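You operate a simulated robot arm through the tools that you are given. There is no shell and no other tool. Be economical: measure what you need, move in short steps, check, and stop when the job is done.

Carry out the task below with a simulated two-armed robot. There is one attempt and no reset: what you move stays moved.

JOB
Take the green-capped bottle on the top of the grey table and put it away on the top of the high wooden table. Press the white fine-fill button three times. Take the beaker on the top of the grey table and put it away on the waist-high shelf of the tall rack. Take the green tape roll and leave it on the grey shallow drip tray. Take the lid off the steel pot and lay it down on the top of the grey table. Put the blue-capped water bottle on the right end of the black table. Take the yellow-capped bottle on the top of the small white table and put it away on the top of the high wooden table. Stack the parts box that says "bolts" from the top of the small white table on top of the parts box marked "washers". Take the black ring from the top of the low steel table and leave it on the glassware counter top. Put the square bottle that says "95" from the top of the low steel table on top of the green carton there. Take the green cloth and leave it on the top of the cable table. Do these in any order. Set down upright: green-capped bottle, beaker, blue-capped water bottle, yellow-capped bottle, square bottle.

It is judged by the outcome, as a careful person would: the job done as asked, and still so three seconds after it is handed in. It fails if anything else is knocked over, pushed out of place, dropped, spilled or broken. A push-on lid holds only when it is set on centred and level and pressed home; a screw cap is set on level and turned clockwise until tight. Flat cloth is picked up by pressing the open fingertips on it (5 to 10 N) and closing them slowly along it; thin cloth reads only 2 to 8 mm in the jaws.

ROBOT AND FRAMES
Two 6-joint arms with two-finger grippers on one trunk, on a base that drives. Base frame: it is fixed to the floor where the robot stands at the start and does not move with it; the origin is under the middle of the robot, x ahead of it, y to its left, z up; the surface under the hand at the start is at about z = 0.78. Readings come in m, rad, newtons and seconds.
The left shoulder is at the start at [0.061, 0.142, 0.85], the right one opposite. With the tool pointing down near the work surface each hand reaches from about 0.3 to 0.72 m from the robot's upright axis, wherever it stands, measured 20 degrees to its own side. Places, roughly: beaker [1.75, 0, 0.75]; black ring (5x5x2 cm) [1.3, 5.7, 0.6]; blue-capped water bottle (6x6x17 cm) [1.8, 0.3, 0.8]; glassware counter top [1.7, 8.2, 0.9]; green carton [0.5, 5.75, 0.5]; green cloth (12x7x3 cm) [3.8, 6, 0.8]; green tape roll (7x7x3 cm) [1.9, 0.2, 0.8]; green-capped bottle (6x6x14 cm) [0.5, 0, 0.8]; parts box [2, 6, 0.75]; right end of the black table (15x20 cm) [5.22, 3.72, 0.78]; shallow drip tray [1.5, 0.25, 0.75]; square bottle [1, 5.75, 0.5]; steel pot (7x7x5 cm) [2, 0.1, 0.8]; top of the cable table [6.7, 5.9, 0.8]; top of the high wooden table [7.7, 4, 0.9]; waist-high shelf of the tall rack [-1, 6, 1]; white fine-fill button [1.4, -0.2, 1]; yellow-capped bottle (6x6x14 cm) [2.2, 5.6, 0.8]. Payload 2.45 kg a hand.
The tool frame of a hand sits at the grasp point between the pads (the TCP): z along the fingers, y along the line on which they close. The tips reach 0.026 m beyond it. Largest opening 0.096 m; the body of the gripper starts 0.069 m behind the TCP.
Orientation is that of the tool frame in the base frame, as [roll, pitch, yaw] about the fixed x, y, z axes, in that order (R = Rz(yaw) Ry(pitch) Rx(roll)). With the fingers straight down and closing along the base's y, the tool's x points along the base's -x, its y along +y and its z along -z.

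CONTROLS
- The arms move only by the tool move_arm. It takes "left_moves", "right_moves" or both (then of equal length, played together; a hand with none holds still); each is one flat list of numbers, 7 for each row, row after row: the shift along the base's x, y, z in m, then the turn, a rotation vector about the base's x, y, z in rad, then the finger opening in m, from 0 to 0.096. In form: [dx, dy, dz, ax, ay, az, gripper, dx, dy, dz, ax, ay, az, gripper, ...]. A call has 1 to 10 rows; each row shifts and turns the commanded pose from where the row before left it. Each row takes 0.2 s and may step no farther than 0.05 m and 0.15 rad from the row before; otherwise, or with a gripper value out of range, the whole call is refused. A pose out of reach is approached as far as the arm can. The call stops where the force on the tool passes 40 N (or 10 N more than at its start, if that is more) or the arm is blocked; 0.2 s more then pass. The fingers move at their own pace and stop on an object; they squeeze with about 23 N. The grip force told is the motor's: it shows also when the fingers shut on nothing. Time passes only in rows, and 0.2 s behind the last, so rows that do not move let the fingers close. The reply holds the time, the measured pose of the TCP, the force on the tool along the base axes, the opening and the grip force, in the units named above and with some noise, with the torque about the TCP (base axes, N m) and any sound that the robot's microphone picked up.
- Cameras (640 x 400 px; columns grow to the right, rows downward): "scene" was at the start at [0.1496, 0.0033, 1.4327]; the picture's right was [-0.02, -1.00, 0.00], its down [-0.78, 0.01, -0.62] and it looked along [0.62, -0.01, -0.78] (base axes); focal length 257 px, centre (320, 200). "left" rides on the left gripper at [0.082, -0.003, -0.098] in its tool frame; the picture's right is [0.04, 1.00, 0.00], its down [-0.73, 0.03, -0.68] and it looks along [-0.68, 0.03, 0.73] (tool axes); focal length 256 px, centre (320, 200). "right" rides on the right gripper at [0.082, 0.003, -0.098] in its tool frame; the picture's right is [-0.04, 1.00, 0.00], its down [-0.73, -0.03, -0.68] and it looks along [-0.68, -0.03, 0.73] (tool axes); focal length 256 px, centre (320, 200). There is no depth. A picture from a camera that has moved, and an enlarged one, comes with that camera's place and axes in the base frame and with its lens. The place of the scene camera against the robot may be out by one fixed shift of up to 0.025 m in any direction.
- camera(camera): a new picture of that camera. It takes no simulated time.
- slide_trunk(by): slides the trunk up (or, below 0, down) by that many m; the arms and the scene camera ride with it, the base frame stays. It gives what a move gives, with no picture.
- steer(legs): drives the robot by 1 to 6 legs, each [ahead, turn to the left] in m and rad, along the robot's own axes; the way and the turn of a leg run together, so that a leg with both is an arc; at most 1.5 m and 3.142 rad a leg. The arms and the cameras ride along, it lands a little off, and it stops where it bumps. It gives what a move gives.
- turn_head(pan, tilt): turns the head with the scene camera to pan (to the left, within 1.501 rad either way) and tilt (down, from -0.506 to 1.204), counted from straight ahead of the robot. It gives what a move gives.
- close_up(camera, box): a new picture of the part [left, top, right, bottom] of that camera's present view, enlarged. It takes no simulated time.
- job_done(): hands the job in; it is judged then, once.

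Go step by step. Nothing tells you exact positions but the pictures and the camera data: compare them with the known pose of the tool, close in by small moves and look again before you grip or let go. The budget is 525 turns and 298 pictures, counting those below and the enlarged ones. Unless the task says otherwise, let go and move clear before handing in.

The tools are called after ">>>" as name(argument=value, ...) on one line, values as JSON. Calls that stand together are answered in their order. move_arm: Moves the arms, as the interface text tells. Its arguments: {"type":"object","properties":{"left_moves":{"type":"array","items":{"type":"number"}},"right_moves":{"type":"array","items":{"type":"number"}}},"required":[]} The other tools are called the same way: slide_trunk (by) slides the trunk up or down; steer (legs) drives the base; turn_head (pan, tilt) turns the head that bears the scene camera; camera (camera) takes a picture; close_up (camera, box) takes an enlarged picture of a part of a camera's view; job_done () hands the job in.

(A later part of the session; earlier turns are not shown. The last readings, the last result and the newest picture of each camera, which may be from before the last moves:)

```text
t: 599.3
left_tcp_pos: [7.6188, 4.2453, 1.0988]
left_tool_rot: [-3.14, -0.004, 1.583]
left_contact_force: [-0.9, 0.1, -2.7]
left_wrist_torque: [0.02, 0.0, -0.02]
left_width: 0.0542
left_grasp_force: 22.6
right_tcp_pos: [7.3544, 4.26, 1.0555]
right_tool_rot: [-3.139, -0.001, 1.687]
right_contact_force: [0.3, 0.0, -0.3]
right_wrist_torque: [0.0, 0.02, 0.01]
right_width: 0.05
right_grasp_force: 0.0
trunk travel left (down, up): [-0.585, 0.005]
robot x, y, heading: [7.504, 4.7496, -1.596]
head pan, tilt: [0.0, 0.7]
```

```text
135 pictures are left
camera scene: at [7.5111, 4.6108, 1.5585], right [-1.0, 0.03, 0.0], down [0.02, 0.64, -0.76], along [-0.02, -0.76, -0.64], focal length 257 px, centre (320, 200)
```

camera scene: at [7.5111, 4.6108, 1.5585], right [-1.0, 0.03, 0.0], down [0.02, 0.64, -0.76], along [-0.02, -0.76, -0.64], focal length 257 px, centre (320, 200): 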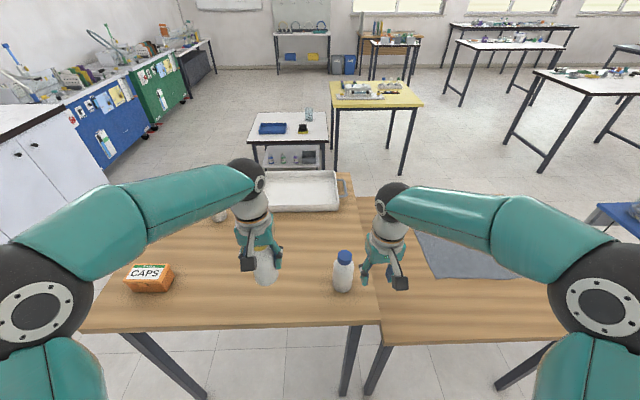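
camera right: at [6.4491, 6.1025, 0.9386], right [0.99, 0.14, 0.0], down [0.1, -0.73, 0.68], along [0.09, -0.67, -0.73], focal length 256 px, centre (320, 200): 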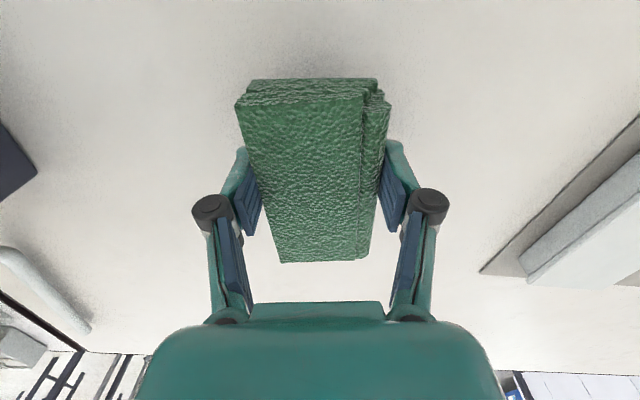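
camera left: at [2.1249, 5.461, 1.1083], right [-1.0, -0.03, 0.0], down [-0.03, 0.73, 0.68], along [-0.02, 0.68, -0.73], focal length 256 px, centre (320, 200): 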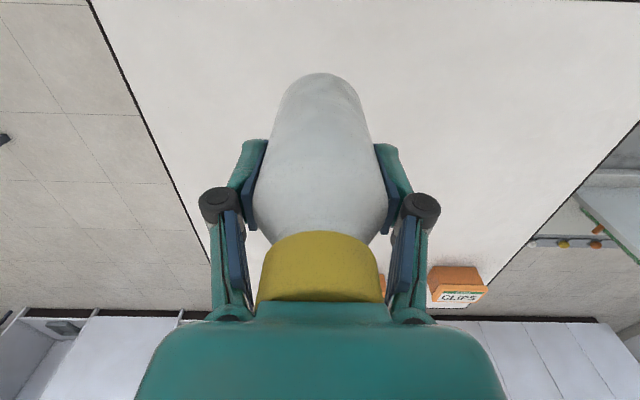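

The blue-capped white bottle is near the right hand; move that hand up and away first, then bring the yellow bottle over the free spot (7.65, 4.03).

>>> move_arm(right_moves=[0, 0, 0.045, 0, 0, 0, 0.05, 0, 0.03, 0.03, 0, 0, 0, 0.05, -0.01, 0.045, 0, 0, 0, 0, 0.05, -0.01, 0.04, 0, 0, 0, 0, 0.05])

>>> steer(legs=[[0.08, 0]])

>>> move_arm(left_moves=[0.01, -0.045, 0, 0, 0, 0, 0.04, 0.01, -0.045, 0, 0, 0, 0, 0.04, 0.01, -0.045, 0, 0, 0, 0, 0.04])

>>> camera(camera="left")

>>> camera(camera="scene")

```text
t: 600.3
left_tcp_pos: [7.6187, 4.2464, 1.0999]
left_tool_rot: [-3.14, -0.004, 1.581]
left_contact_force: [-0.1, 0.1, -2.6]
left_wrist_torque: [-0.01, -0.03, -0.04]
left_width: 0.0542
left_grasp_force: 22.9
right_tcp_pos: [7.3346, 4.3761, 1.1324]
right_tool_rot: [-3.14, 0.003, 1.686]
right_contact_force: [0.2, 0.3, -0.1]
right_wrist_torque: [-0.03, -0.02, -0.02]
right_width: 0.0502
right_grasp_force: 0.1
trunk travel left (down, up): [-0.585, 0.005]
robot x, y, heading: [7.5052, 4.7519, -1.594]
head pan, tilt: [0.0, 0.7]
```

```text
t: 601.4
left_tcp_pos: [7.6166, 4.1629, 1.0982]
left_tool_rot: [-3.14, -0.006, 1.581]
left_contact_force: [0.2, -1.2, -2.9]
left_wrist_torque: [0.05, 0.01, 0.01]
left_width: 0.0543
left_grasp_force: 23.1
right_tcp_pos: [7.3331, 4.291, 1.1313]
right_tool_rot: [-3.141, -0.002, 1.687]
right_contact_force: [-0.4, -0.8, 0.0]
right_wrist_torque: [0.03, 0.0, 0.03]
right_width: 0.0501
right_grasp_force: 0.0
trunk travel left (down, up): [-0.585, 0.005]
robot x, y, heading: [7.501, 4.6695, -1.593]
head pan, tilt: [0.0, 0.7]
```

```text
t: 602.2
left_tcp_pos: [7.6459, 4.0225, 1.0971]
left_tool_rot: [-3.141, -0.009, 1.581]
left_contact_force: [-0.4, -1.0, -2.2]
left_wrist_torque: [0.07, -0.01, 0.0]
left_width: 0.0542
left_grasp_force: 23.3
right_tcp_pos: [7.3329, 4.2897, 1.1305]
right_tool_rot: [-3.14, -0.001, 1.686]
right_contact_force: [0.0, 0.1, -0.1]
right_wrist_torque: [0.07, -0.02, 0.01]
right_width: 0.0498
right_grasp_force: 0.0
trunk travel left (down, up): [-0.585, 0.005]
robot x, y, heading: [7.5026, 4.6734, -1.6]
head pan, tilt: [0.0, 0.7]
```

```text
134 pictures are left
camera left: at [7.6425, 4.1046, 1.196], right [1.0, 0.05, 0.0], down [0.04, -0.74, 0.67], along [0.03, -0.67, -0.74], focal length 256 px, centre (320, 200)
```

left: 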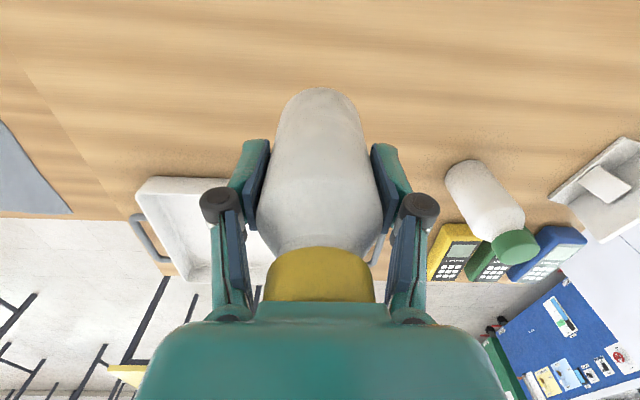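

```text
133 pictures are left
camera scene: at [7.5088, 4.5259, 1.5581], right [-1.0, 0.02, 0.0], down [0.02, 0.65, -0.76], along [-0.02, -0.76, -0.65], focal length 257 px, centre (320, 200)
```

scene: 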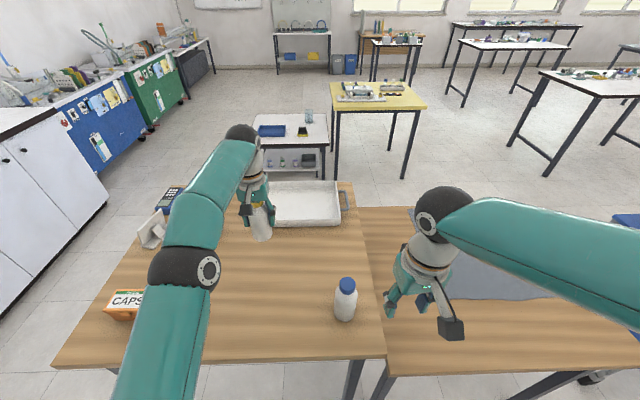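

Free spot confirmed. Lower the yellow bottle.

>>> move_arm(left_moves=[0, 0, -0.04, 0, 0, 0, 0.04, 0, 0, -0.04, 0, 0, 0, 0.04, 0, 0, -0.015, 0, 0, 0, 0.04, 0, 0, -0.005, 0, 0, 0, 0.04])

>>> move_arm(left_moves=[0, 0, -0.003, 0, 0, 0, 0.04, 0, 0, -0.003, 0, 0, 0, 0.04, 0, 0, -0.002, 0, 0, 0, 0.04])

```text
t: 603.2
left_tcp_pos: [7.6464, 4.0287, 0.999]
left_tool_rot: [-3.138, -0.005, 1.583]
left_contact_force: [0.2, 0.5, -3.3]
left_wrist_torque: [0.0, -0.01, -0.01]
left_width: 0.0543
left_grasp_force: 22.7
right_tcp_pos: [7.3341, 4.2924, 1.1317]
right_tool_rot: [-3.14, 0.0, 1.685]
right_contact_force: [-0.1, -0.5, -0.3]
right_wrist_torque: [-0.01, 0.01, -0.02]
right_width: 0.0501
right_grasp_force: 0.0
trunk travel left (down, up): [-0.585, 0.005]
robot x, y, heading: [7.5013, 4.6719, -1.6]
head pan, tilt: [0.0, 0.7]
```

```text
t: 604.0
left_tcp_pos: [7.6469, 4.0292, 0.9911]
left_tool_rot: [-3.14, -0.006, 1.584]
left_contact_force: [0.1, -0.5, -1.7]
left_wrist_torque: [0.03, 0.0, 0.0]
left_width: 0.0542
left_grasp_force: 22.6
right_tcp_pos: [7.3326, 4.2928, 1.1318]
right_tool_rot: [-3.14, 0.0, 1.686]
right_contact_force: [-0.2, -0.3, -0.7]
right_wrist_torque: [-0.01, 0.01, -0.02]
right_width: 0.05
right_grasp_force: 0.0
trunk travel left (down, up): [-0.585, 0.005]
robot x, y, heading: [7.5007, 4.6711, -1.599]
head pan, tilt: [0.0, 0.7]
```

>>> move_arm(left_moves=[0, 0, -0.002, 0, 0, 0, 0.04, 0, 0, -0.002, 0, 0, 0, 0.04, 0, 0, -0.002, 0, 0, 0, 0.04])

>>> move_arm(left_moves=[0, 0, -0.002, 0, 0, 0, 0.04, 0, 0, -0.002, 0, 0, 0, 0.04])

```text
t: 604.8
left_tcp_pos: [7.6472, 4.0294, 0.9853]
left_tool_rot: [-3.14, -0.006, 1.581]
left_contact_force: [0.0, 0.6, -2.7]
left_wrist_torque: [0.02, -0.02, 0.03]
left_width: 0.0544
left_grasp_force: 23.0
right_tcp_pos: [7.3346, 4.2937, 1.1313]
right_tool_rot: [-3.141, 0.001, 1.686]
right_contact_force: [0.4, 0.1, 0.7]
right_wrist_torque: [0.02, 0.0, -0.03]
right_width: 0.0504
right_grasp_force: 0.1
trunk travel left (down, up): [-0.585, 0.005]
robot x, y, heading: [7.4985, 4.67, -1.595]
head pan, tilt: [0.0, 0.7]
```

```text
t: 605.4
left_tcp_pos: [7.6457, 4.0278, 0.9814]
left_tool_rot: [-3.139, -0.004, 1.583]
left_contact_force: [0.3, 0.1, -2.2]
left_wrist_torque: [-0.01, 0.02, 0.0]
left_width: 0.0546
left_grasp_force: 23.4
right_tcp_pos: [7.3323, 4.2936, 1.1312]
right_tool_rot: [-3.141, 0.0, 1.686]
right_contact_force: [-0.8, -0.4, -0.5]
right_wrist_torque: [0.01, 0.03, -0.03]
right_width: 0.0502
right_grasp_force: 0.0
trunk travel left (down, up): [-0.585, 0.005]
robot x, y, heading: [7.4979, 4.671, -1.595]
head pan, tilt: [0.0, 0.7]
```

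>>> move_arm(left_moves=[0, 0, -0.002, 0, 0, 0, 0.04, 0, 0, -0.002, 0, 0, 0, 0.04, 0, 0, -0.002, 0, 0, 0, 0.04])

>>> close_up(camera="scene", box=[180, 140, 340, 260])

```text
t: 606.2
left_tcp_pos: [7.6481, 4.0284, 0.9752]
left_tool_rot: [-3.14, -0.004, 1.582]
left_contact_force: [0.4, 0.0, -2.0]
left_wrist_torque: [-0.01, -0.01, 0.0]
left_width: 0.0542
left_grasp_force: 22.7
right_tcp_pos: [7.3337, 4.2923, 1.1336]
right_tool_rot: [-3.141, -0.001, 1.686]
right_contact_force: [0.1, -0.4, 0.6]
right_wrist_torque: [0.01, -0.03, 0.0]
right_width: 0.0501
right_grasp_force: 0.0
trunk travel left (down, up): [-0.585, 0.005]
robot x, y, heading: [7.498, 4.6718, -1.597]
head pan, tilt: [0.0, 0.7]
```

```text
3.33 times, centred on (260, 200) of scene
camera zoom: at [7.5094, 4.5295, 1.5584], right [-1.0, 0.02, 0.0], down [0.02, 0.64, -0.76], along [-0.02, -0.76, -0.64], focal length 858 px, centre (520, 200)
```

zoom: 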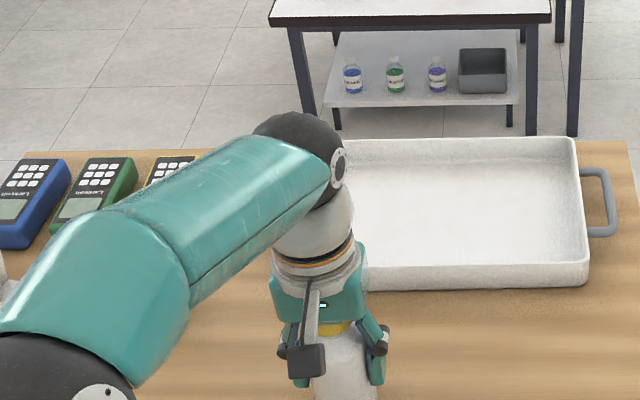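

>>> move_arm(left_moves=[0, 0, -0.002, 0, 0, 0, 0.04, 0, 0, -0.002, 0, 0, 0, 0.04, 0, 0, -0.002, 0, 0, 0, 0.04])

```text
t: 607.0
left_tcp_pos: [7.6472, 4.0288, 0.9719]
left_tool_rot: [-3.139, -0.002, 1.582]
left_contact_force: [-0.8, 1.0, 4.8]
left_wrist_torque: [-0.18, 0.0, 0.0]
left_width: 0.0542
left_grasp_force: 23.1
right_tcp_pos: [7.3324, 4.293, 1.1321]
right_tool_rot: [-3.138, 0.002, 1.687]
right_contact_force: [-0.3, -0.1, 0.4]
right_wrist_torque: [0.02, -0.03, 0.0]
right_width: 0.0499
right_grasp_force: 0.0
trunk travel left (down, up): [-0.585, 0.005]
robot x, y, heading: [7.4993, 4.6721, -1.601]
head pan, tilt: [0.0, 0.7]
```

Contact. Release and rise.

>>> move_arm(left_moves=[0, 0, 0, 0, 0, 0, 0.09, 0, 0, 0, 0, 0, 0, 0.09, 0, 0, 0.035, 0, 0, 0, 0.09, 0, 0, 0.045, 0, 0, 0, 0.09, 0, 0, 0.045, 0, 0, 0, 0.09, 0, 0.03, 0.03, 0, 0, 0, 0.09, 0, 0.045, 0, 0, 0, 0, 0.06, 0, 0.045, 0, 0, 0, 0, 0.05])

>>> camera(camera="left")

```text
t: 608.8
left_tcp_pos: [7.6483, 4.1508, 1.1233]
left_tool_rot: [-3.14, -0.002, 1.583]
left_contact_force: [-0.6, 0.3, 1.0]
left_wrist_torque: [-0.01, -0.04, -0.04]
left_width: 0.0502
left_grasp_force: 0.0
right_tcp_pos: [7.3332, 4.2939, 1.1318]
right_tool_rot: [-3.14, 0.002, 1.685]
right_contact_force: [-0.2, 0.6, -0.3]
right_wrist_torque: [-0.06, -0.02, -0.05]
right_width: 0.05
right_grasp_force: 0.0
trunk travel left (down, up): [-0.585, 0.005]
robot x, y, heading: [7.499, 4.6753, -1.593]
head pan, tilt: [0.0, 0.7]
```

```text
131 pictures are left
camera left: at [7.6436, 4.2327, 1.2224], right [1.0, 0.05, 0.0], down [0.04, -0.73, 0.68], along [0.03, -0.68, -0.74], focal length 256 px, centre (320, 200)
```

left: 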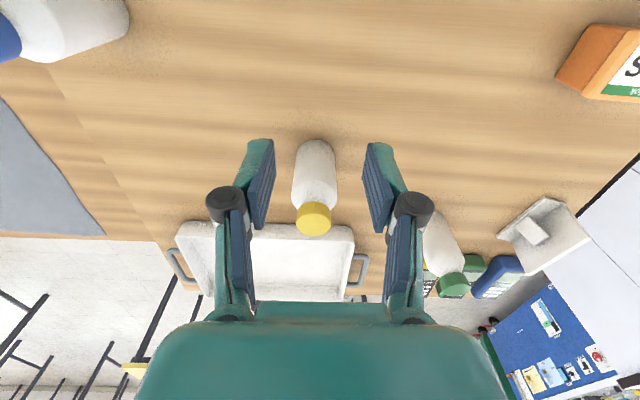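

Both bottles stand on the high wooden table. Remaining: the button and the beaker. Drive west along y≈4.85.

>>> steer(legs=[[-0.2, 0], [0, -0.78]])

>>> steer(legs=[[0, -0.77]])

>>> turn_head(pan=0, tilt=0.4)

>>> camera(camera="scene")

```text
t: 612.8
left_tcp_pos: [7.2432, 4.4023, 1.1224]
left_tool_rot: [-3.141, -0.005, 0.802]
left_contact_force: [-0.6, -1.3, -0.7]
left_wrist_torque: [0.02, 0.02, 0.0]
left_width: 0.0504
left_grasp_force: 0.1
right_tcp_pos: [7.1194, 4.7238, 1.132]
right_tool_rot: [-3.141, 0.0, 0.905]
right_contact_force: [-0.9, 0.2, 1.0]
right_wrist_torque: [0.03, 0.0, -0.02]
right_width: 0.05
right_grasp_force: 0.1
trunk travel left (down, up): [-0.585, 0.005]
robot x, y, heading: [7.5295, 4.851, -2.373]
head pan, tilt: [0.0, 0.7]
```

```text
t: 615.5
left_tcp_pos: [7.0053, 4.7329, 1.1228]
left_tool_rot: [-3.139, -0.007, 0.016]
left_contact_force: [0.0, -0.3, 0.0]
left_wrist_torque: [0.05, 0.02, 0.0]
left_width: 0.0504
left_grasp_force: 0.1
right_tcp_pos: [7.148, 5.0488, 1.1322]
right_tool_rot: [-3.141, 0.0, 0.12]
right_contact_force: [-0.5, 0.3, -0.8]
right_wrist_torque: [0.0, -0.07, -0.01]
right_width: 0.0498
right_grasp_force: 0.1
trunk travel left (down, up): [-0.585, 0.005]
robot x, y, heading: [7.5279, 4.8201, 3.137]
head pan, tilt: [0.0, 0.7]
```

```text
t: 616.3
left_tcp_pos: [7.0062, 4.7314, 1.1235]
left_tool_rot: [-3.138, -0.004, 0.018]
left_contact_force: [-0.7, -0.8, -0.2]
left_wrist_torque: [0.08, 0.0, 0.01]
left_width: 0.05
left_grasp_force: 0.1
right_tcp_pos: [7.1478, 5.0462, 1.1343]
right_tool_rot: [-3.138, 0.0, 0.123]
right_contact_force: [-0.5, -1.5, -0.1]
right_wrist_torque: [0.07, -0.01, -0.04]
right_width: 0.05
right_grasp_force: 0.0
trunk travel left (down, up): [-0.585, 0.005]
robot x, y, heading: [7.5273, 4.8199, 3.132]
head pan, tilt: [0.0, 0.4]
```

```text
130 pictures are left
camera scene: at [7.3855, 4.8246, 1.5853], right [0.01, 1.0, 0.0], down [0.39, 0.0, -0.92], along [-0.92, 0.01, -0.39], focal length 257 px, centre (320, 200)
```

scene: 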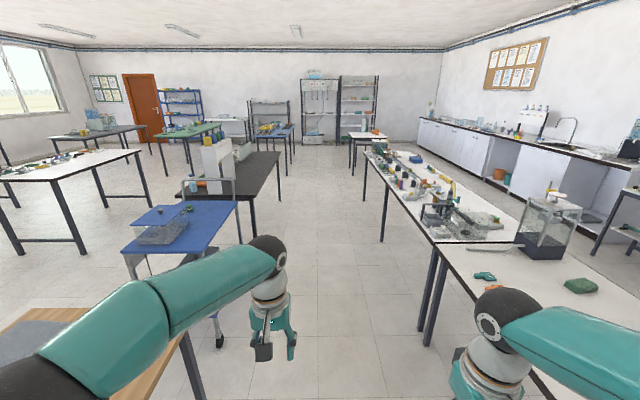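

>>> steer(legs=[[1.5, 0], [1.5, 0], [1.5, 0]])

>>> steer(legs=[[0, 0.78]])

>>> steer(legs=[[0, 0.78]])

>>> camera(camera="scene")

```text
t: 638.0
left_tcp_pos: [2.5162, 4.7931, 1.1233]
left_tool_rot: [-3.14, -0.005, 0.003]
left_contact_force: [-0.4, -0.2, 0.5]
left_wrist_torque: [0.01, 0.0, 0.04]
left_width: 0.0499
left_grasp_force: 0.2
right_tcp_pos: [2.6627, 5.1068, 1.1337]
right_tool_rot: [-3.141, 0.0, 0.108]
right_contact_force: [-0.1, 0.4, 0.8]
right_wrist_torque: [0.0, 0.0, 0.01]
right_width: 0.05
right_grasp_force: 0.0
trunk travel left (down, up): [-0.585, 0.005]
robot x, y, heading: [3.0361, 4.8751, 3.119]
head pan, tilt: [0.0, 0.4]
```

```text
t: 640.8
left_tcp_pos: [2.7254, 4.4511, 1.1231]
left_tool_rot: [-3.139, -0.006, 0.786]
left_contact_force: [0.5, 0.0, -0.2]
left_wrist_torque: [-0.01, 0.0, 0.01]
left_width: 0.0499
left_grasp_force: 0.1
right_tcp_pos: [2.6082, 4.7755, 1.1341]
right_tool_rot: [-3.139, 0.0, 0.888]
right_contact_force: [-0.7, -0.3, -0.6]
right_wrist_torque: [0.03, -0.01, -0.02]
right_width: 0.0499
right_grasp_force: 0.1
trunk travel left (down, up): [-0.585, 0.005]
robot x, y, heading: [3.0148, 4.898, -2.382]
head pan, tilt: [0.0, 0.4]
```

```text
t: 643.4
left_tcp_pos: [3.1181, 4.3716, 1.1234]
left_tool_rot: [-3.14, -0.004, 1.555]
left_contact_force: [0.1, -0.2, 0.0]
left_wrist_torque: [-0.01, 0.01, 0.04]
left_width: 0.05
left_grasp_force: 0.1
right_tcp_pos: [2.8072, 4.523, 1.134]
right_tool_rot: [-3.14, -0.001, 1.661]
right_contact_force: [-0.3, -0.2, 0.9]
right_wrist_torque: [0.02, -0.07, 0.0]
right_width: 0.0501
right_grasp_force: 0.0
trunk travel left (down, up): [-0.585, 0.005]
robot x, y, heading: [2.9847, 4.8913, -1.618]
head pan, tilt: [0.0, 0.4]
```

```text
129 pictures are left
camera scene: at [2.9901, 4.7463, 1.5852], right [-1.0, 0.05, 0.0], down [0.02, 0.39, -0.92], along [-0.04, -0.92, -0.39], focal length 257 px, centre (320, 200)
```

scene: 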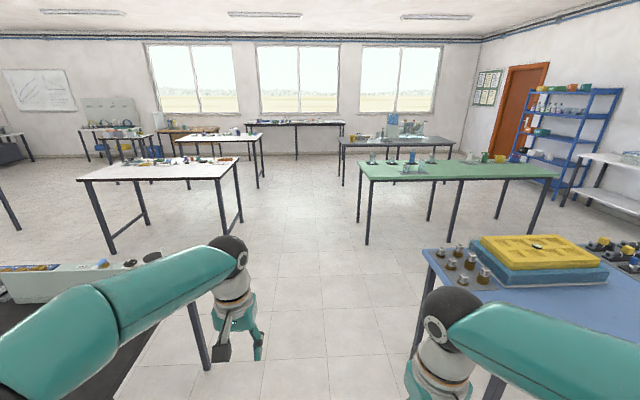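

>>> steer(legs=[[0, 0.04], [1.5, 0], [1.5, 0], [1.3, 0], [1.3, 0]])

>>> steer(legs=[[0, -0.78]])

>>> camera(camera="scene")

```text
t: 670.9
left_tcp_pos: [3.1847, -1.2103, 1.1241]
left_tool_rot: [3.141, -0.006, 1.601]
left_contact_force: [0.6, -0.5, 0.0]
left_wrist_torque: [0.03, -0.03, -0.01]
left_width: 0.05
left_grasp_force: 0.1
right_tcp_pos: [2.868, -1.0736, 1.1333]
right_tool_rot: [-3.141, 0.001, 1.706]
right_contact_force: [0.5, -0.7, 0.6]
right_wrist_torque: [-0.01, 0.02, 0.02]
right_width: 0.0497
right_grasp_force: 0.0
trunk travel left (down, up): [-0.585, 0.005]
robot x, y, heading: [3.0243, -0.6931, -1.577]
head pan, tilt: [0.0, 0.4]
```

```text
t: 673.6
left_tcp_pos: [2.7771, -1.1709, 1.1245]
left_tool_rot: [-3.14, -0.004, 0.821]
left_contact_force: [-0.1, 0.2, -0.1]
left_wrist_torque: [0.04, 0.01, 0.03]
left_width: 0.0501
left_grasp_force: 0.1
right_tcp_pos: [2.6476, -0.8508, 1.1352]
right_tool_rot: [-3.141, 0.001, 0.926]
right_contact_force: [-0.2, -1.1, 0.2]
right_wrist_torque: [0.01, -0.01, 0.01]
right_width: 0.05
right_grasp_force: 0.0
trunk travel left (down, up): [-0.585, 0.005]
robot x, y, heading: [3.0493, -0.7156, -2.346]
head pan, tilt: [0.0, 0.4]
```

```text
128 pictures are left
camera scene: at [2.9559, -0.8195, 1.5853], right [-0.71, 0.7, 0.0], down [0.27, 0.28, -0.92], along [-0.65, -0.66, -0.39], focal length 257 px, centre (320, 200)
```

scene: 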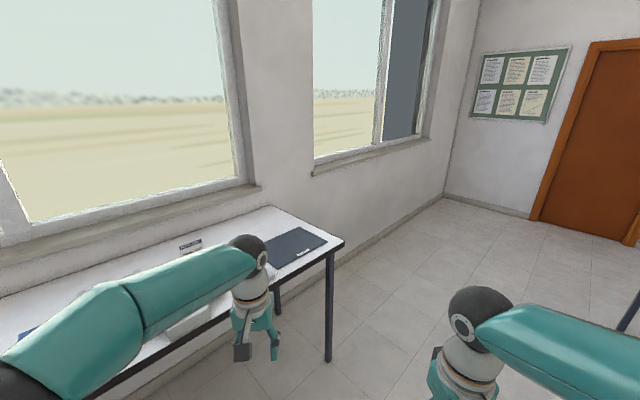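

>>> steer(legs=[[0, -0.78], [1.4, 0]])

>>> steer(legs=[[0, -0.78]])

>>> steer(legs=[[0, -0.78]])

>>> turn_head(pan=0, tilt=0.6)

>>> camera(camera="scene")

```text
t: 683.1
left_tcp_pos: [1.1342, -0.85, 1.1261]
left_tool_rot: [-3.139, -0.006, 0.038]
left_contact_force: [0.0, -0.4, -0.5]
left_wrist_torque: [0.01, -0.04, -0.03]
left_width: 0.0502
left_grasp_force: 0.1
right_tcp_pos: [1.2692, -0.53, 1.1359]
right_tool_rot: [-3.14, 0.0, 0.143]
right_contact_force: [-0.6, 0.2, -0.9]
right_wrist_torque: [-0.01, 0.02, 0.03]
right_width: 0.0502
right_grasp_force: 0.0
trunk travel left (down, up): [-0.585, 0.005]
robot x, y, heading: [1.6456, -0.7209, -3.13]
head pan, tilt: [0.0, 0.4]
```

```text
t: 685.8
left_tcp_pos: [1.1959, -0.449, 1.1258]
left_tool_rot: [-3.137, -0.005, -0.744]
left_contact_force: [0.0, -0.4, -1.2]
left_wrist_torque: [0.02, -0.01, -0.04]
left_width: 0.0498
left_grasp_force: 0.1
right_tcp_pos: [1.5171, -0.3178, 1.1357]
right_tool_rot: [-3.14, 0.001, -0.64]
right_contact_force: [0.6, 0.0, 0.3]
right_wrist_torque: [-0.04, 0.0, -0.02]
right_width: 0.0499
right_grasp_force: 0.0
trunk travel left (down, up): [-0.585, 0.005]
robot x, y, heading: [1.6313, -0.7453, 2.367]
head pan, tilt: [0.0, 0.4]
```

```text
t: 688.0
left_tcp_pos: [1.4567, -0.2656, 1.1347]
left_tool_rot: [3.136, -0.023, -1.378]
left_contact_force: [12.0, -48.8, 11.2]
left_wrist_torque: [5.69, 0.98, -0.93]
left_width: 0.05
left_grasp_force: 0.0
right_tcp_pos: [1.7908, -0.3377, 1.1408]
right_tool_rot: [-3.138, 0.008, -1.272]
right_contact_force: [-1.2, -0.1, 0.8]
right_wrist_torque: [0.01, -0.07, 0.03]
right_width: 0.0501
right_grasp_force: 0.0
trunk travel left (down, up): [-0.585, 0.005]
robot x, y, heading: [1.6105, -0.7479, 1.745]
head pan, tilt: [0.0, 0.4]
stopped in leg 1: the force on the tool passed its limit at 141 N (the readings are from after the stop); the commanded pose is now the measured one
```

```text
t: 688.7
left_tcp_pos: [1.4555, -0.2663, 1.1361]
left_tool_rot: [3.131, -0.024, -1.375]
left_contact_force: [12.1, -59.7, 14.1]
left_wrist_torque: [6.89, 1.13, -1.05]
left_width: 0.0502
left_grasp_force: 0.1
right_tcp_pos: [1.7915, -0.3392, 1.1411]
right_tool_rot: [-3.138, 0.011, -1.273]
right_contact_force: [-0.2, 1.3, -0.2]
right_wrist_torque: [-0.01, 0.04, -0.01]
right_width: 0.05
right_grasp_force: 0.1
trunk travel left (down, up): [-0.585, 0.005]
robot x, y, heading: [1.6069, -0.7456, 1.744]
head pan, tilt: [0.0, 0.6]
```

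```text
127 pictures are left
camera scene: at [1.6005, -0.6089, 1.5688], right [0.99, 0.17, 0.0], down [0.09, -0.55, -0.83], along [-0.14, 0.82, -0.56], focal length 257 px, centre (320, 200)
```

scene: 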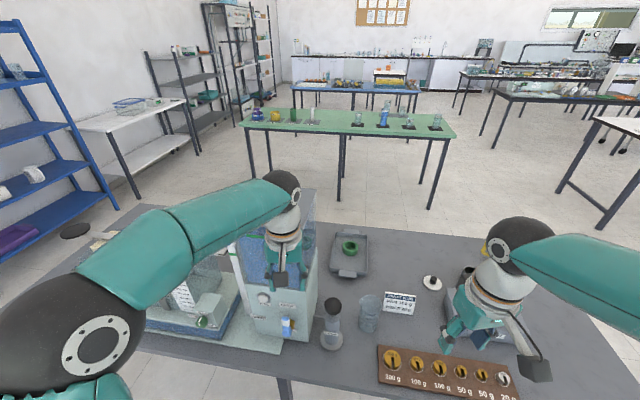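

My left hand bumped into the tank during that turn. Back off right away and check.

>>> steer(legs=[[-0.2, 0]])

>>> camera(camera="scene")

```text
t: 690.3
left_tcp_pos: [1.4873, -0.4517, 1.1296]
left_tool_rot: [3.132, -0.027, -1.371]
left_contact_force: [-0.1, -0.5, 0.1]
left_wrist_torque: [0.08, 0.02, 0.0]
left_width: 0.0501
left_grasp_force: 0.1
right_tcp_pos: [1.8245, -0.5273, 1.1379]
right_tool_rot: [-3.141, 0.002, -1.272]
right_contact_force: [0.0, -0.2, 0.1]
right_wrist_torque: [0.05, 0.02, 0.03]
right_width: 0.0502
right_grasp_force: 0.1
trunk travel left (down, up): [-0.585, 0.005]
robot x, y, heading: [1.643, -0.9443, 1.741]
head pan, tilt: [0.0, 0.6]
```

```text
126 pictures are left
camera scene: at [1.6315, -0.7926, 1.5673], right [0.99, 0.17, 0.0], down [0.1, -0.56, -0.83], along [-0.14, 0.81, -0.56], focal length 257 px, centre (320, 200)
```

scene: 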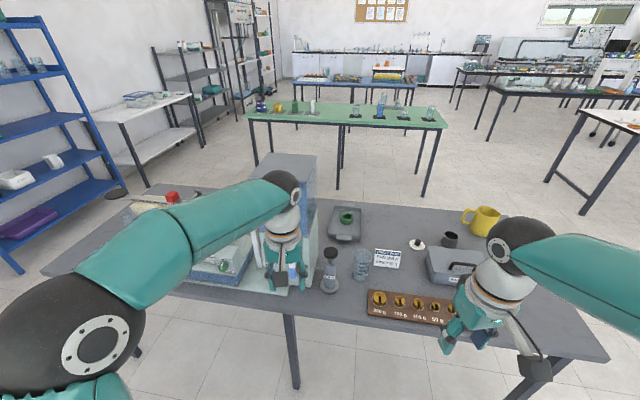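

Nothing seems displaced. Pull the left hand aside and zoom in on the apparatus panel.

>>> move_arm(left_moves=[-0.045, -0.01, 0, 0, 0, 0, 0.05, -0.045, -0.01, 0, 0, 0, 0, 0.05, -0.045, -0.01, 0, 0, 0, 0, 0.05, -0.045, -0.01, 0, 0, 0, 0, 0.05, -0.045, -0.01, 0, 0, 0, 0, 0.05])

>>> camera(camera="scene")

>>> close_up(camera="scene", box=[220, 140, 420, 310])

```text
t: 691.5
left_tcp_pos: [1.2598, -0.5023, 1.1301]
left_tool_rot: [3.133, -0.028, -1.372]
left_contact_force: [-0.3, -0.8, -0.3]
left_wrist_torque: [-0.02, 0.01, 0.02]
left_width: 0.0503
left_grasp_force: 0.0
right_tcp_pos: [1.8235, -0.5262, 1.137]
right_tool_rot: [-3.14, -0.001, -1.27]
right_contact_force: [-0.6, 0.4, -0.2]
right_wrist_torque: [-0.01, -0.01, 0.03]
right_width: 0.0502
right_grasp_force: 0.1
trunk travel left (down, up): [-0.585, 0.005]
robot x, y, heading: [1.6451, -0.941, 1.742]
head pan, tilt: [0.0, 0.6]
```

```text
125 pictures are left
camera scene: at [1.6297, -0.7905, 1.5671], right [0.99, 0.17, 0.0], down [0.1, -0.56, -0.82], along [-0.14, 0.81, -0.57], focal length 257 px, centre (320, 200)
```

scene: 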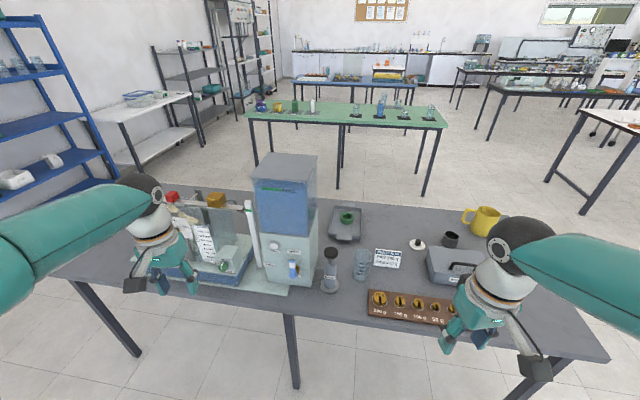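

```text
2.35 times, centred on (320, 225) of scene
camera zoom: at [1.6297, -0.7905, 1.5671], right [0.99, 0.17, 0.0], down [0.1, -0.56, -0.82], along [-0.14, 0.81, -0.57], focal length 606 px, centre (320, 141)
```

zoom: 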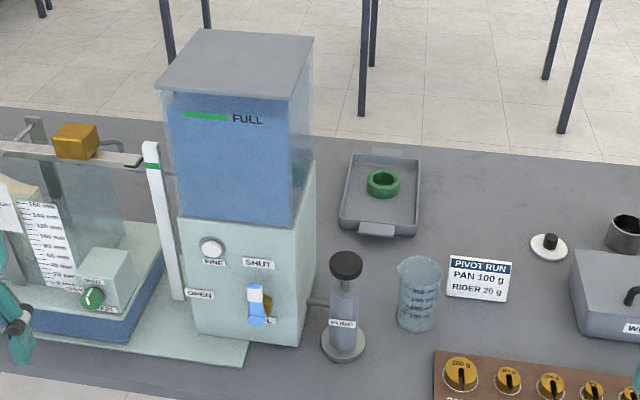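

The white "FINE" button is on the machine's front panel near (1.39, -0.25, 1.0). I'll back up a little and point the closed left gripper horizontally at it.

>>> steer(legs=[[-0.15, 0]])

>>> move_arm(left_moves=[0.009, 0.02, -0.008, 0.145, 0, 0, 0.0, 0.009, 0.02, -0.008, 0.145, 0, 0, 0.0, 0.009, 0.02, -0.008, 0.145, 0, 0, 0.0, 0.009, 0.02, -0.008, 0.145, 0, 0, 0.0, 0.009, 0.02, -0.008, 0.145, 0, 0, 0.0, 0.009, 0.02, -0.008, 0.145, 0, 0, 0.0, 0.009, 0.02, -0.008, 0.145, 0, 0, 0.0, 0.009, 0.02, -0.008, 0.145, 0, 0, 0.0, 0.009, 0.02, -0.008, 0.145, 0, 0, 0.0, 0.009, 0.02, -0.008, 0.145, 0, 0, 0.0])

>>> camera(camera="left")

>>> camera(camera="scene")

```text
t: 692.9
left_tcp_pos: [1.2858, -0.655, 1.1314]
left_tool_rot: [3.133, -0.027, -1.372]
left_contact_force: [0.0, -1.2, 0.3]
left_wrist_torque: [0.04, 0.02, 0.01]
left_width: 0.0501
left_grasp_force: 0.0
right_tcp_pos: [1.8504, -0.678, 1.138]
right_tool_rot: [-3.14, 0.002, -1.273]
right_contact_force: [-0.3, -1.6, -0.3]
right_wrist_torque: [0.03, 0.01, 0.0]
right_width: 0.0498
right_grasp_force: 0.1
trunk travel left (down, up): [-0.585, 0.005]
robot x, y, heading: [1.6674, -1.0937, 1.741]
head pan, tilt: [0.0, 0.6]
```

```text
t: 695.1
left_tcp_pos: [1.4194, -0.4509, 1.1012]
left_tool_rot: [-2.638, 1.223, -0.951]
left_contact_force: [-0.6, -0.1, -1.1]
left_wrist_torque: [0.03, 0.0, -0.01]
left_width: 0.0001
left_grasp_force: 22.6
left hand out of reach, approached as far as the arm can: row 6, 7, 9, 10
right_tcp_pos: [1.8505, -0.6765, 1.1375]
right_tool_rot: [-3.141, 0.0, -1.273]
right_contact_force: [0.0, 0.8, 0.3]
right_wrist_torque: [-0.02, -0.02, 0.0]
right_width: 0.0501
right_grasp_force: 0.0
trunk travel left (down, up): [-0.585, 0.005]
robot x, y, heading: [1.6718, -1.0938, 1.746]
head pan, tilt: [0.0, 0.6]
```

```text
123 pictures are left
camera left: at [1.4483, -0.5662, 1.0541], right [-0.97, -0.15, -0.2], down [-0.11, -0.45, 0.89], along [-0.22, 0.88, 0.41], focal length 256 px, centre (320, 200)
```

left: 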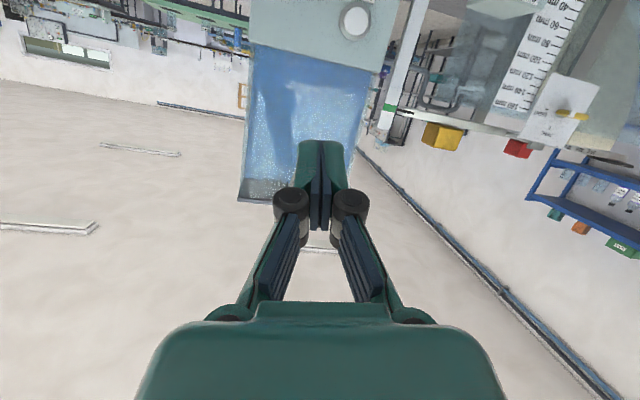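

```text
122 pictures are left
camera scene: at [1.6573, -0.9408, 1.567], right [0.99, 0.17, 0.0], down [0.1, -0.56, -0.82], along [-0.14, 0.81, -0.57], focal length 257 px, centre (320, 200)
```

scene: 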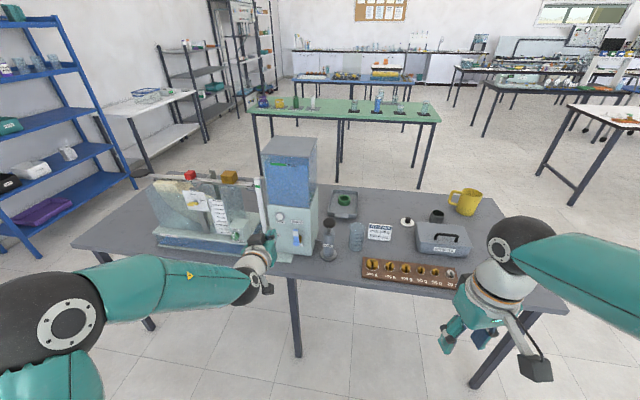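

The tool points forward-down; the button is at (1.383, -0.25, 0.993). Move the fingertips to just in front of it.

>>> move_arm(left_moves=[-0.0085, 0.025, -0.025, 0, 0, 0, 0.0, -0.0085, 0.025, -0.025, 0, 0, 0, 0.0, -0.0085, 0.025, -0.025, 0, 0, 0, 0.0, -0.0085, 0.025, -0.025, 0, 0, 0, 0.0])

>>> camera(camera="left")

>>> close_up(camera="scene", box=[220, 170, 340, 290])

```text
t: 696.1
left_tcp_pos: [1.4401, -0.3297, 1.0381]
left_tool_rot: [-2.607, 1.232, -0.941]
left_contact_force: [0.2, 0.3, -0.2]
left_wrist_torque: [-0.03, 0.01, -0.02]
left_width: 0.0001
left_grasp_force: 22.8
left hand out of reach, approached as far as the arm can: row 1, 2, 3, 4
right_tcp_pos: [1.8499, -0.6749, 1.1371]
right_tool_rot: [-3.14, 0.0, -1.272]
right_contact_force: [0.4, -0.3, 0.1]
right_wrist_torque: [-0.05, -0.01, 0.03]
right_width: 0.0499
right_grasp_force: 0.0
trunk travel left (down, up): [-0.585, 0.005]
robot x, y, heading: [1.6693, -1.0939, 1.737]
head pan, tilt: [0.0, 0.6]
```

```text
121 pictures are left
camera left: at [1.4665, -0.4456, 0.9897], right [-0.97, -0.13, -0.21], down [-0.13, -0.45, 0.88], along [-0.21, 0.88, 0.42], focal length 256 px, centre (320, 200)
```

left: 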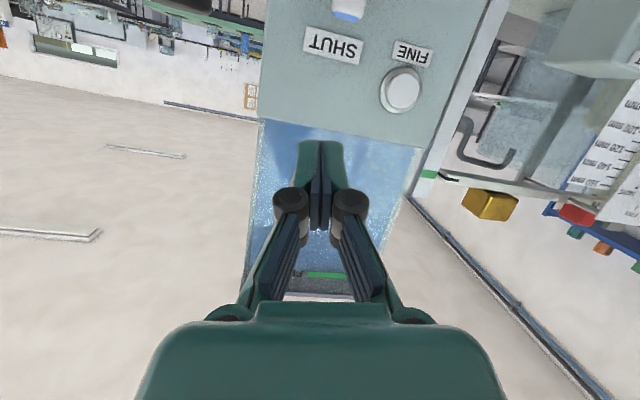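

```text
3.33 times, centred on (280, 230) of scene
camera zoom: at [1.6569, -0.9404, 1.5669], right [0.99, 0.17, 0.0], down [0.1, -0.56, -0.82], along [-0.14, 0.81, -0.57], focal length 858 px, centre (453, 100)
```

zoom: 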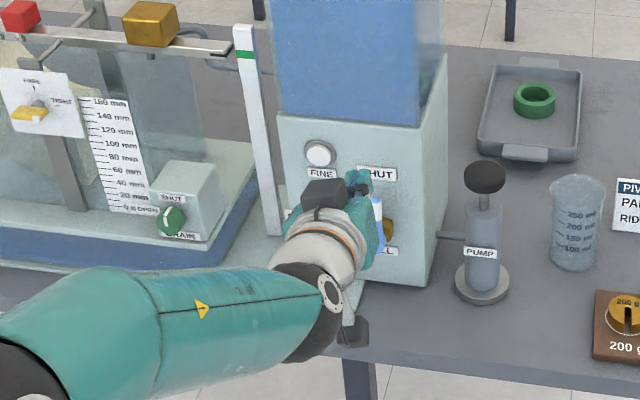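

The arm is at its reach edge. Retract a bit, move the base 12 cm closer, then align on the button.

>>> move_arm(left_moves=[0, -0.04, 0.01, 0, 0, 0, 0.0, 0, -0.045, 0, 0, 0, 0, 0.0, 0, -0.045, 0, 0, 0, 0, 0.0])

>>> steer(legs=[[0.1, 0.1]])

>>> camera(camera="left")

```text
t: 696.9
left_tcp_pos: [1.4658, -0.4559, 1.0647]
left_tool_rot: [-2.599, 1.233, -0.934]
left_contact_force: [1.1, -0.5, -0.2]
left_wrist_torque: [0.03, 0.0, 0.0]
left_width: 0.0
left_grasp_force: 23.2
left hand out of reach, approached as far as the arm can: row 1, 2, 3
right_tcp_pos: [1.8513, -0.6783, 1.139]
right_tool_rot: [-3.139, 0.002, -1.271]
right_contact_force: [0.1, -0.6, 0.1]
right_wrist_torque: [0.03, 0.02, 0.03]
right_width: 0.05
right_grasp_force: 0.2
trunk travel left (down, up): [-0.585, 0.005]
robot x, y, heading: [1.6686, -1.096, 1.744]
head pan, tilt: [0.0, 0.6]
```

```text
t: 698.1
left_tcp_pos: [1.3822, -0.3795, 1.0615]
left_tool_rot: [-2.607, 1.23, -0.84]
left_contact_force: [-0.7, 0.1, 1.0]
left_wrist_torque: [0.03, 0.01, -0.07]
left_width: 0.0
left_grasp_force: 23.3
right_tcp_pos: [1.787, -0.5634, 1.1368]
right_tool_rot: [-3.141, -0.003, -1.173]
right_contact_force: [-0.2, 0.2, 0.7]
right_wrist_torque: [-0.04, -0.06, 0.03]
right_width: 0.05
right_grasp_force: 0.0
trunk travel left (down, up): [-0.585, 0.005]
robot x, y, heading: [1.6539, -0.9949, 1.844]
head pan, tilt: [0.0, 0.6]
```

```text
119 pictures are left
camera left: at [1.4194, -0.4914, 1.0146], right [-0.95, -0.23, -0.21], down [-0.08, -0.46, 0.88], along [-0.3, 0.86, 0.42], focal length 256 px, centre (320, 200)
```

left: 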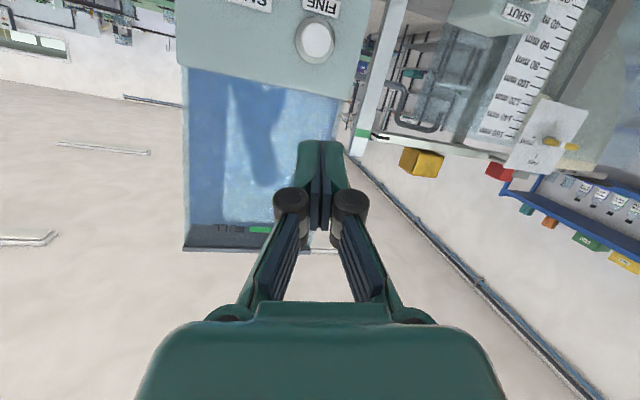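

>>> move_arm(left_moves=[0, 0.01, -0.022, 0, 0, 0, 0.0, 0, 0.015, -0.022, 0, 0, 0, 0.0, 0, 0.015, -0.022, 0, 0, 0, 0.0])

>>> camera(camera="left")

```text
t: 698.9
left_tcp_pos: [1.3967, -0.3354, 1.0045]
left_tool_rot: [-2.617, 1.23, -0.844]
left_contact_force: [0.1, 0.8, 0.0]
left_wrist_torque: [-0.01, 0.04, 0.02]
left_width: 0.0
left_grasp_force: 23.2
left hand out of reach, approached as far as the arm can: row 2, 3
right_tcp_pos: [1.7878, -0.5655, 1.1391]
right_tool_rot: [-3.14, 0.0, -1.171]
right_contact_force: [-0.9, 0.6, -0.3]
right_wrist_torque: [0.0, -0.01, -0.02]
right_width: 0.0502
right_grasp_force: 0.1
trunk travel left (down, up): [-0.585, 0.005]
robot x, y, heading: [1.6537, -0.9959, 1.846]
head pan, tilt: [0.0, 0.6]
```

```text
118 pictures are left
camera left: at [1.4344, -0.4474, 0.9583], right [-0.95, -0.23, -0.2], down [-0.08, -0.46, 0.88], along [-0.3, 0.86, 0.42], focal length 256 px, centre (320, 200)
```

left: 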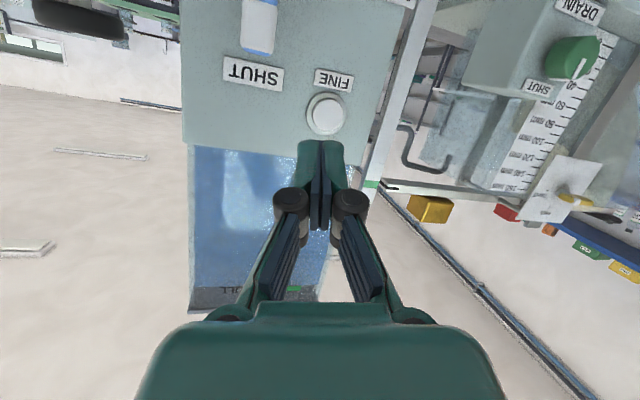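

>>> move_arm(left_moves=[-0.012, 0.012, -0.007, 0, 0, 0, 0.0, -0.01, 0.013, -0.007, 0, 0, 0, 0.0])

>>> camera(camera="left")

```text
t: 699.5
left_tcp_pos: [1.3871, -0.3057, 0.9978]
left_tool_rot: [-2.622, 1.227, -0.847]
left_contact_force: [-0.6, 0.7, 0.7]
left_wrist_torque: [0.02, 0.0, 0.0]
left_width: 0.0
left_grasp_force: 22.8
left hand out of reach, approached as far as the arm can: row 1, 2
right_tcp_pos: [1.7861, -0.5655, 1.1378]
right_tool_rot: [-3.14, 0.001, -1.173]
right_contact_force: [0.2, -0.5, 0.2]
right_wrist_torque: [0.03, 0.03, -0.02]
right_width: 0.0498
right_grasp_force: 0.0
trunk travel left (down, up): [-0.585, 0.005]
robot x, y, heading: [1.6502, -0.9967, 1.844]
head pan, tilt: [0.0, 0.6]
```

```text
117 pictures are left
camera left: at [1.4254, -0.4176, 0.9516], right [-0.95, -0.23, -0.2], down [-0.08, -0.46, 0.88], along [-0.3, 0.86, 0.42], focal length 256 px, centre (320, 200)
```

left: 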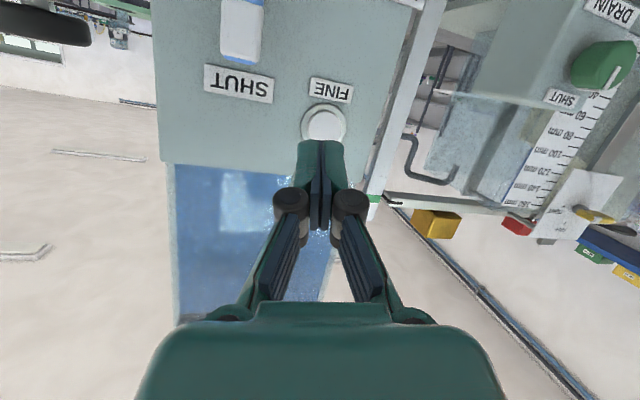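

Fingertips are ~3 cm from the button. Fine-align and close in.

>>> move_arm(left_moves=[-0.006, 0.01, -0.009, 0, 0, 0, 0.0, 0, 0.008, 0, 0, 0, 0, 0.0])

>>> camera(camera="left")

>>> close_up(camera="scene", box=[220, 170, 340, 290])

```text
t: 700.1
left_tcp_pos: [1.3871, -0.2857, 0.9941]
left_tool_rot: [-2.615, 1.231, -0.842]
left_contact_force: [0.0, -0.5, -0.7]
left_wrist_torque: [0.04, -0.02, 0.0]
left_width: 0.0001
left_grasp_force: 23.2
left hand out of reach, approached as far as the arm can: row 1
right_tcp_pos: [1.7876, -0.5659, 1.1397]
right_tool_rot: [-3.14, 0.001, -1.173]
right_contact_force: [0.1, -0.2, -0.6]
right_wrist_torque: [0.0, 0.01, 0.0]
right_width: 0.0502
right_grasp_force: 0.1
trunk travel left (down, up): [-0.585, 0.005]
robot x, y, heading: [1.6504, -0.9975, 1.843]
head pan, tilt: [0.0, 0.6]
```

```text
116 pictures are left
camera left: at [1.424, -0.3984, 0.9457], right [-0.95, -0.23, -0.21], down [-0.08, -0.46, 0.88], along [-0.3, 0.86, 0.42], focal length 256 px, centre (320, 200)
```

left: 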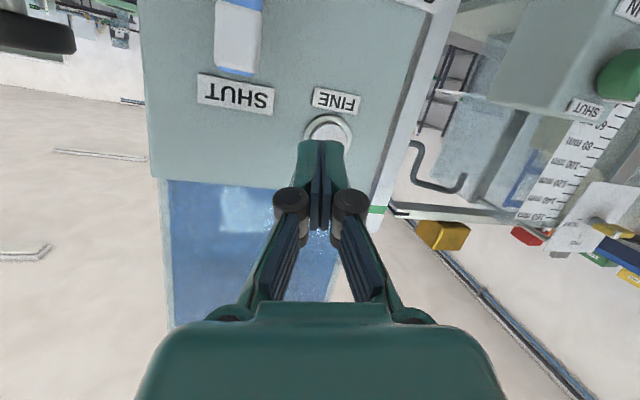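

```text
3.33 times, centred on (280, 230) of scene
camera zoom: at [1.6246, -0.8487, 1.5671], right [0.96, 0.27, 0.0], down [0.15, -0.54, -0.82], along [-0.22, 0.79, -0.57], focal length 858 px, centre (453, 100)
```

zoom: 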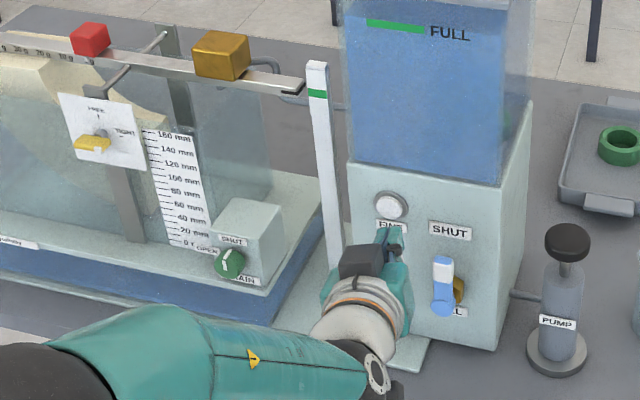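

Well aligned. Press: advance in small steps.

>>> move_arm(left_moves=[0, 0.004, 0, 0, 0, 0, 0.0, 0, 0.004, 0, 0, 0, 0, 0.0, 0, 0.004, 0, 0, 0, 0, 0.0])

```text
t: 700.9
left_tcp_pos: [1.3857, -0.2727, 0.9935]
left_tool_rot: [-2.607, 1.229, -0.842]
left_contact_force: [-0.1, -0.6, 0.6]
left_wrist_torque: [0.03, -0.03, 0.02]
left_width: 0.0001
left_grasp_force: 23.6
right_tcp_pos: [1.7874, -0.5655, 1.1386]
right_tool_rot: [-3.141, -0.002, -1.173]
right_contact_force: [-0.2, -0.4, 0.7]
right_wrist_torque: [-0.05, 0.02, -0.04]
right_width: 0.0501
right_grasp_force: 0.0
trunk travel left (down, up): [-0.585, 0.005]
robot x, y, heading: [1.6545, -1.0033, 1.836]
head pan, tilt: [0.0, 0.6]
```

>>> move_arm(left_moves=[0, 0.004, 0, 0, 0, 0, 0.0, 0, 0.004, 0, 0, 0, 0, 0.0])

>>> camera(camera="left")

```text
t: 701.5
left_tcp_pos: [1.3865, -0.2651, 0.9936]
left_tool_rot: [-2.606, 1.231, -0.84]
left_contact_force: [0.1, 0.3, 0.8]
left_wrist_torque: [0.01, -0.01, -0.02]
left_width: 0.0
left_grasp_force: 22.8
right_tcp_pos: [1.7873, -0.5652, 1.139]
right_tool_rot: [-3.139, -0.001, -1.174]
right_contact_force: [0.6, 0.2, 0.4]
right_wrist_torque: [0.01, 0.03, 0.01]
right_width: 0.05
right_grasp_force: 0.0
trunk travel left (down, up): [-0.585, 0.005]
robot x, y, heading: [1.6514, -0.9984, 1.84]
head pan, tilt: [0.0, 0.6]
```

```text
114 pictures are left
camera left: at [1.4234, -0.377, 0.9452], right [-0.95, -0.23, -0.21], down [-0.08, -0.47, 0.88], along [-0.3, 0.86, 0.42], focal length 256 px, centre (320, 200)
```

left: 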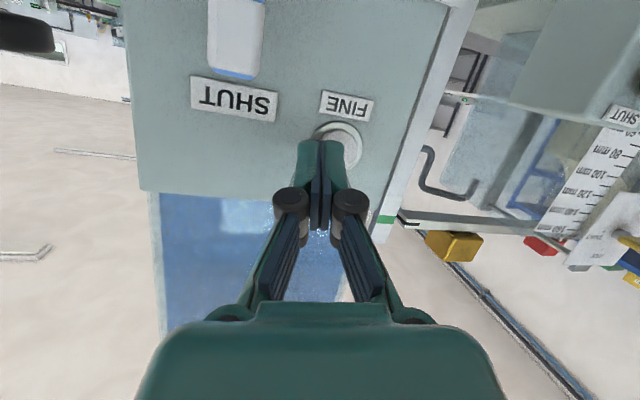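

>>> move_arm(left_moves=[-0.009, 0, 0, 0, 0, 0, 0.0, 0, 0.004, 0, 0, 0, 0, 0.0, 0, 0.004, 0, 0, 0, 0, 0.0])

>>> camera(camera="left")

```text
t: 702.3
left_tcp_pos: [1.3766, -0.2568, 0.9932]
left_tool_rot: [-2.608, 1.229, -0.843]
left_contact_force: [-0.2, 0.1, 0.9]
left_wrist_torque: [0.01, 0.01, -0.01]
left_width: 0.0
left_grasp_force: 23.1
right_tcp_pos: [1.7879, -0.5651, 1.1379]
right_tool_rot: [-3.14, 0.0, -1.172]
right_contact_force: [-0.5, 0.0, 0.6]
right_wrist_torque: [-0.01, 0.04, 0.03]
right_width: 0.05
right_grasp_force: 0.2
trunk travel left (down, up): [-0.585, 0.005]
robot x, y, heading: [1.6523, -0.9952, 1.842]
head pan, tilt: [0.0, 0.6]
```

```text
113 pictures are left
camera left: at [1.4141, -0.369, 0.9454], right [-0.95, -0.23, -0.21], down [-0.08, -0.47, 0.88], along [-0.29, 0.86, 0.42], focal length 256 px, centre (320, 200)
```

left: 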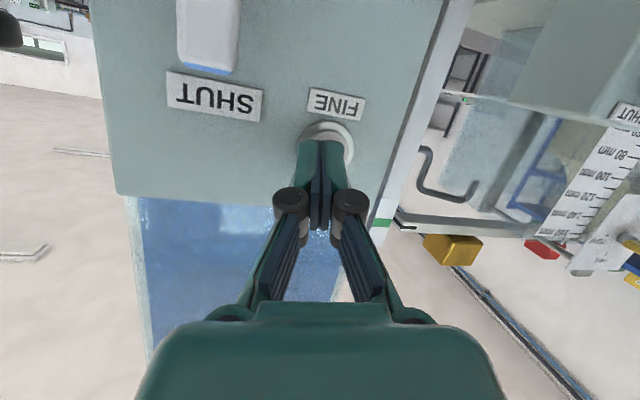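

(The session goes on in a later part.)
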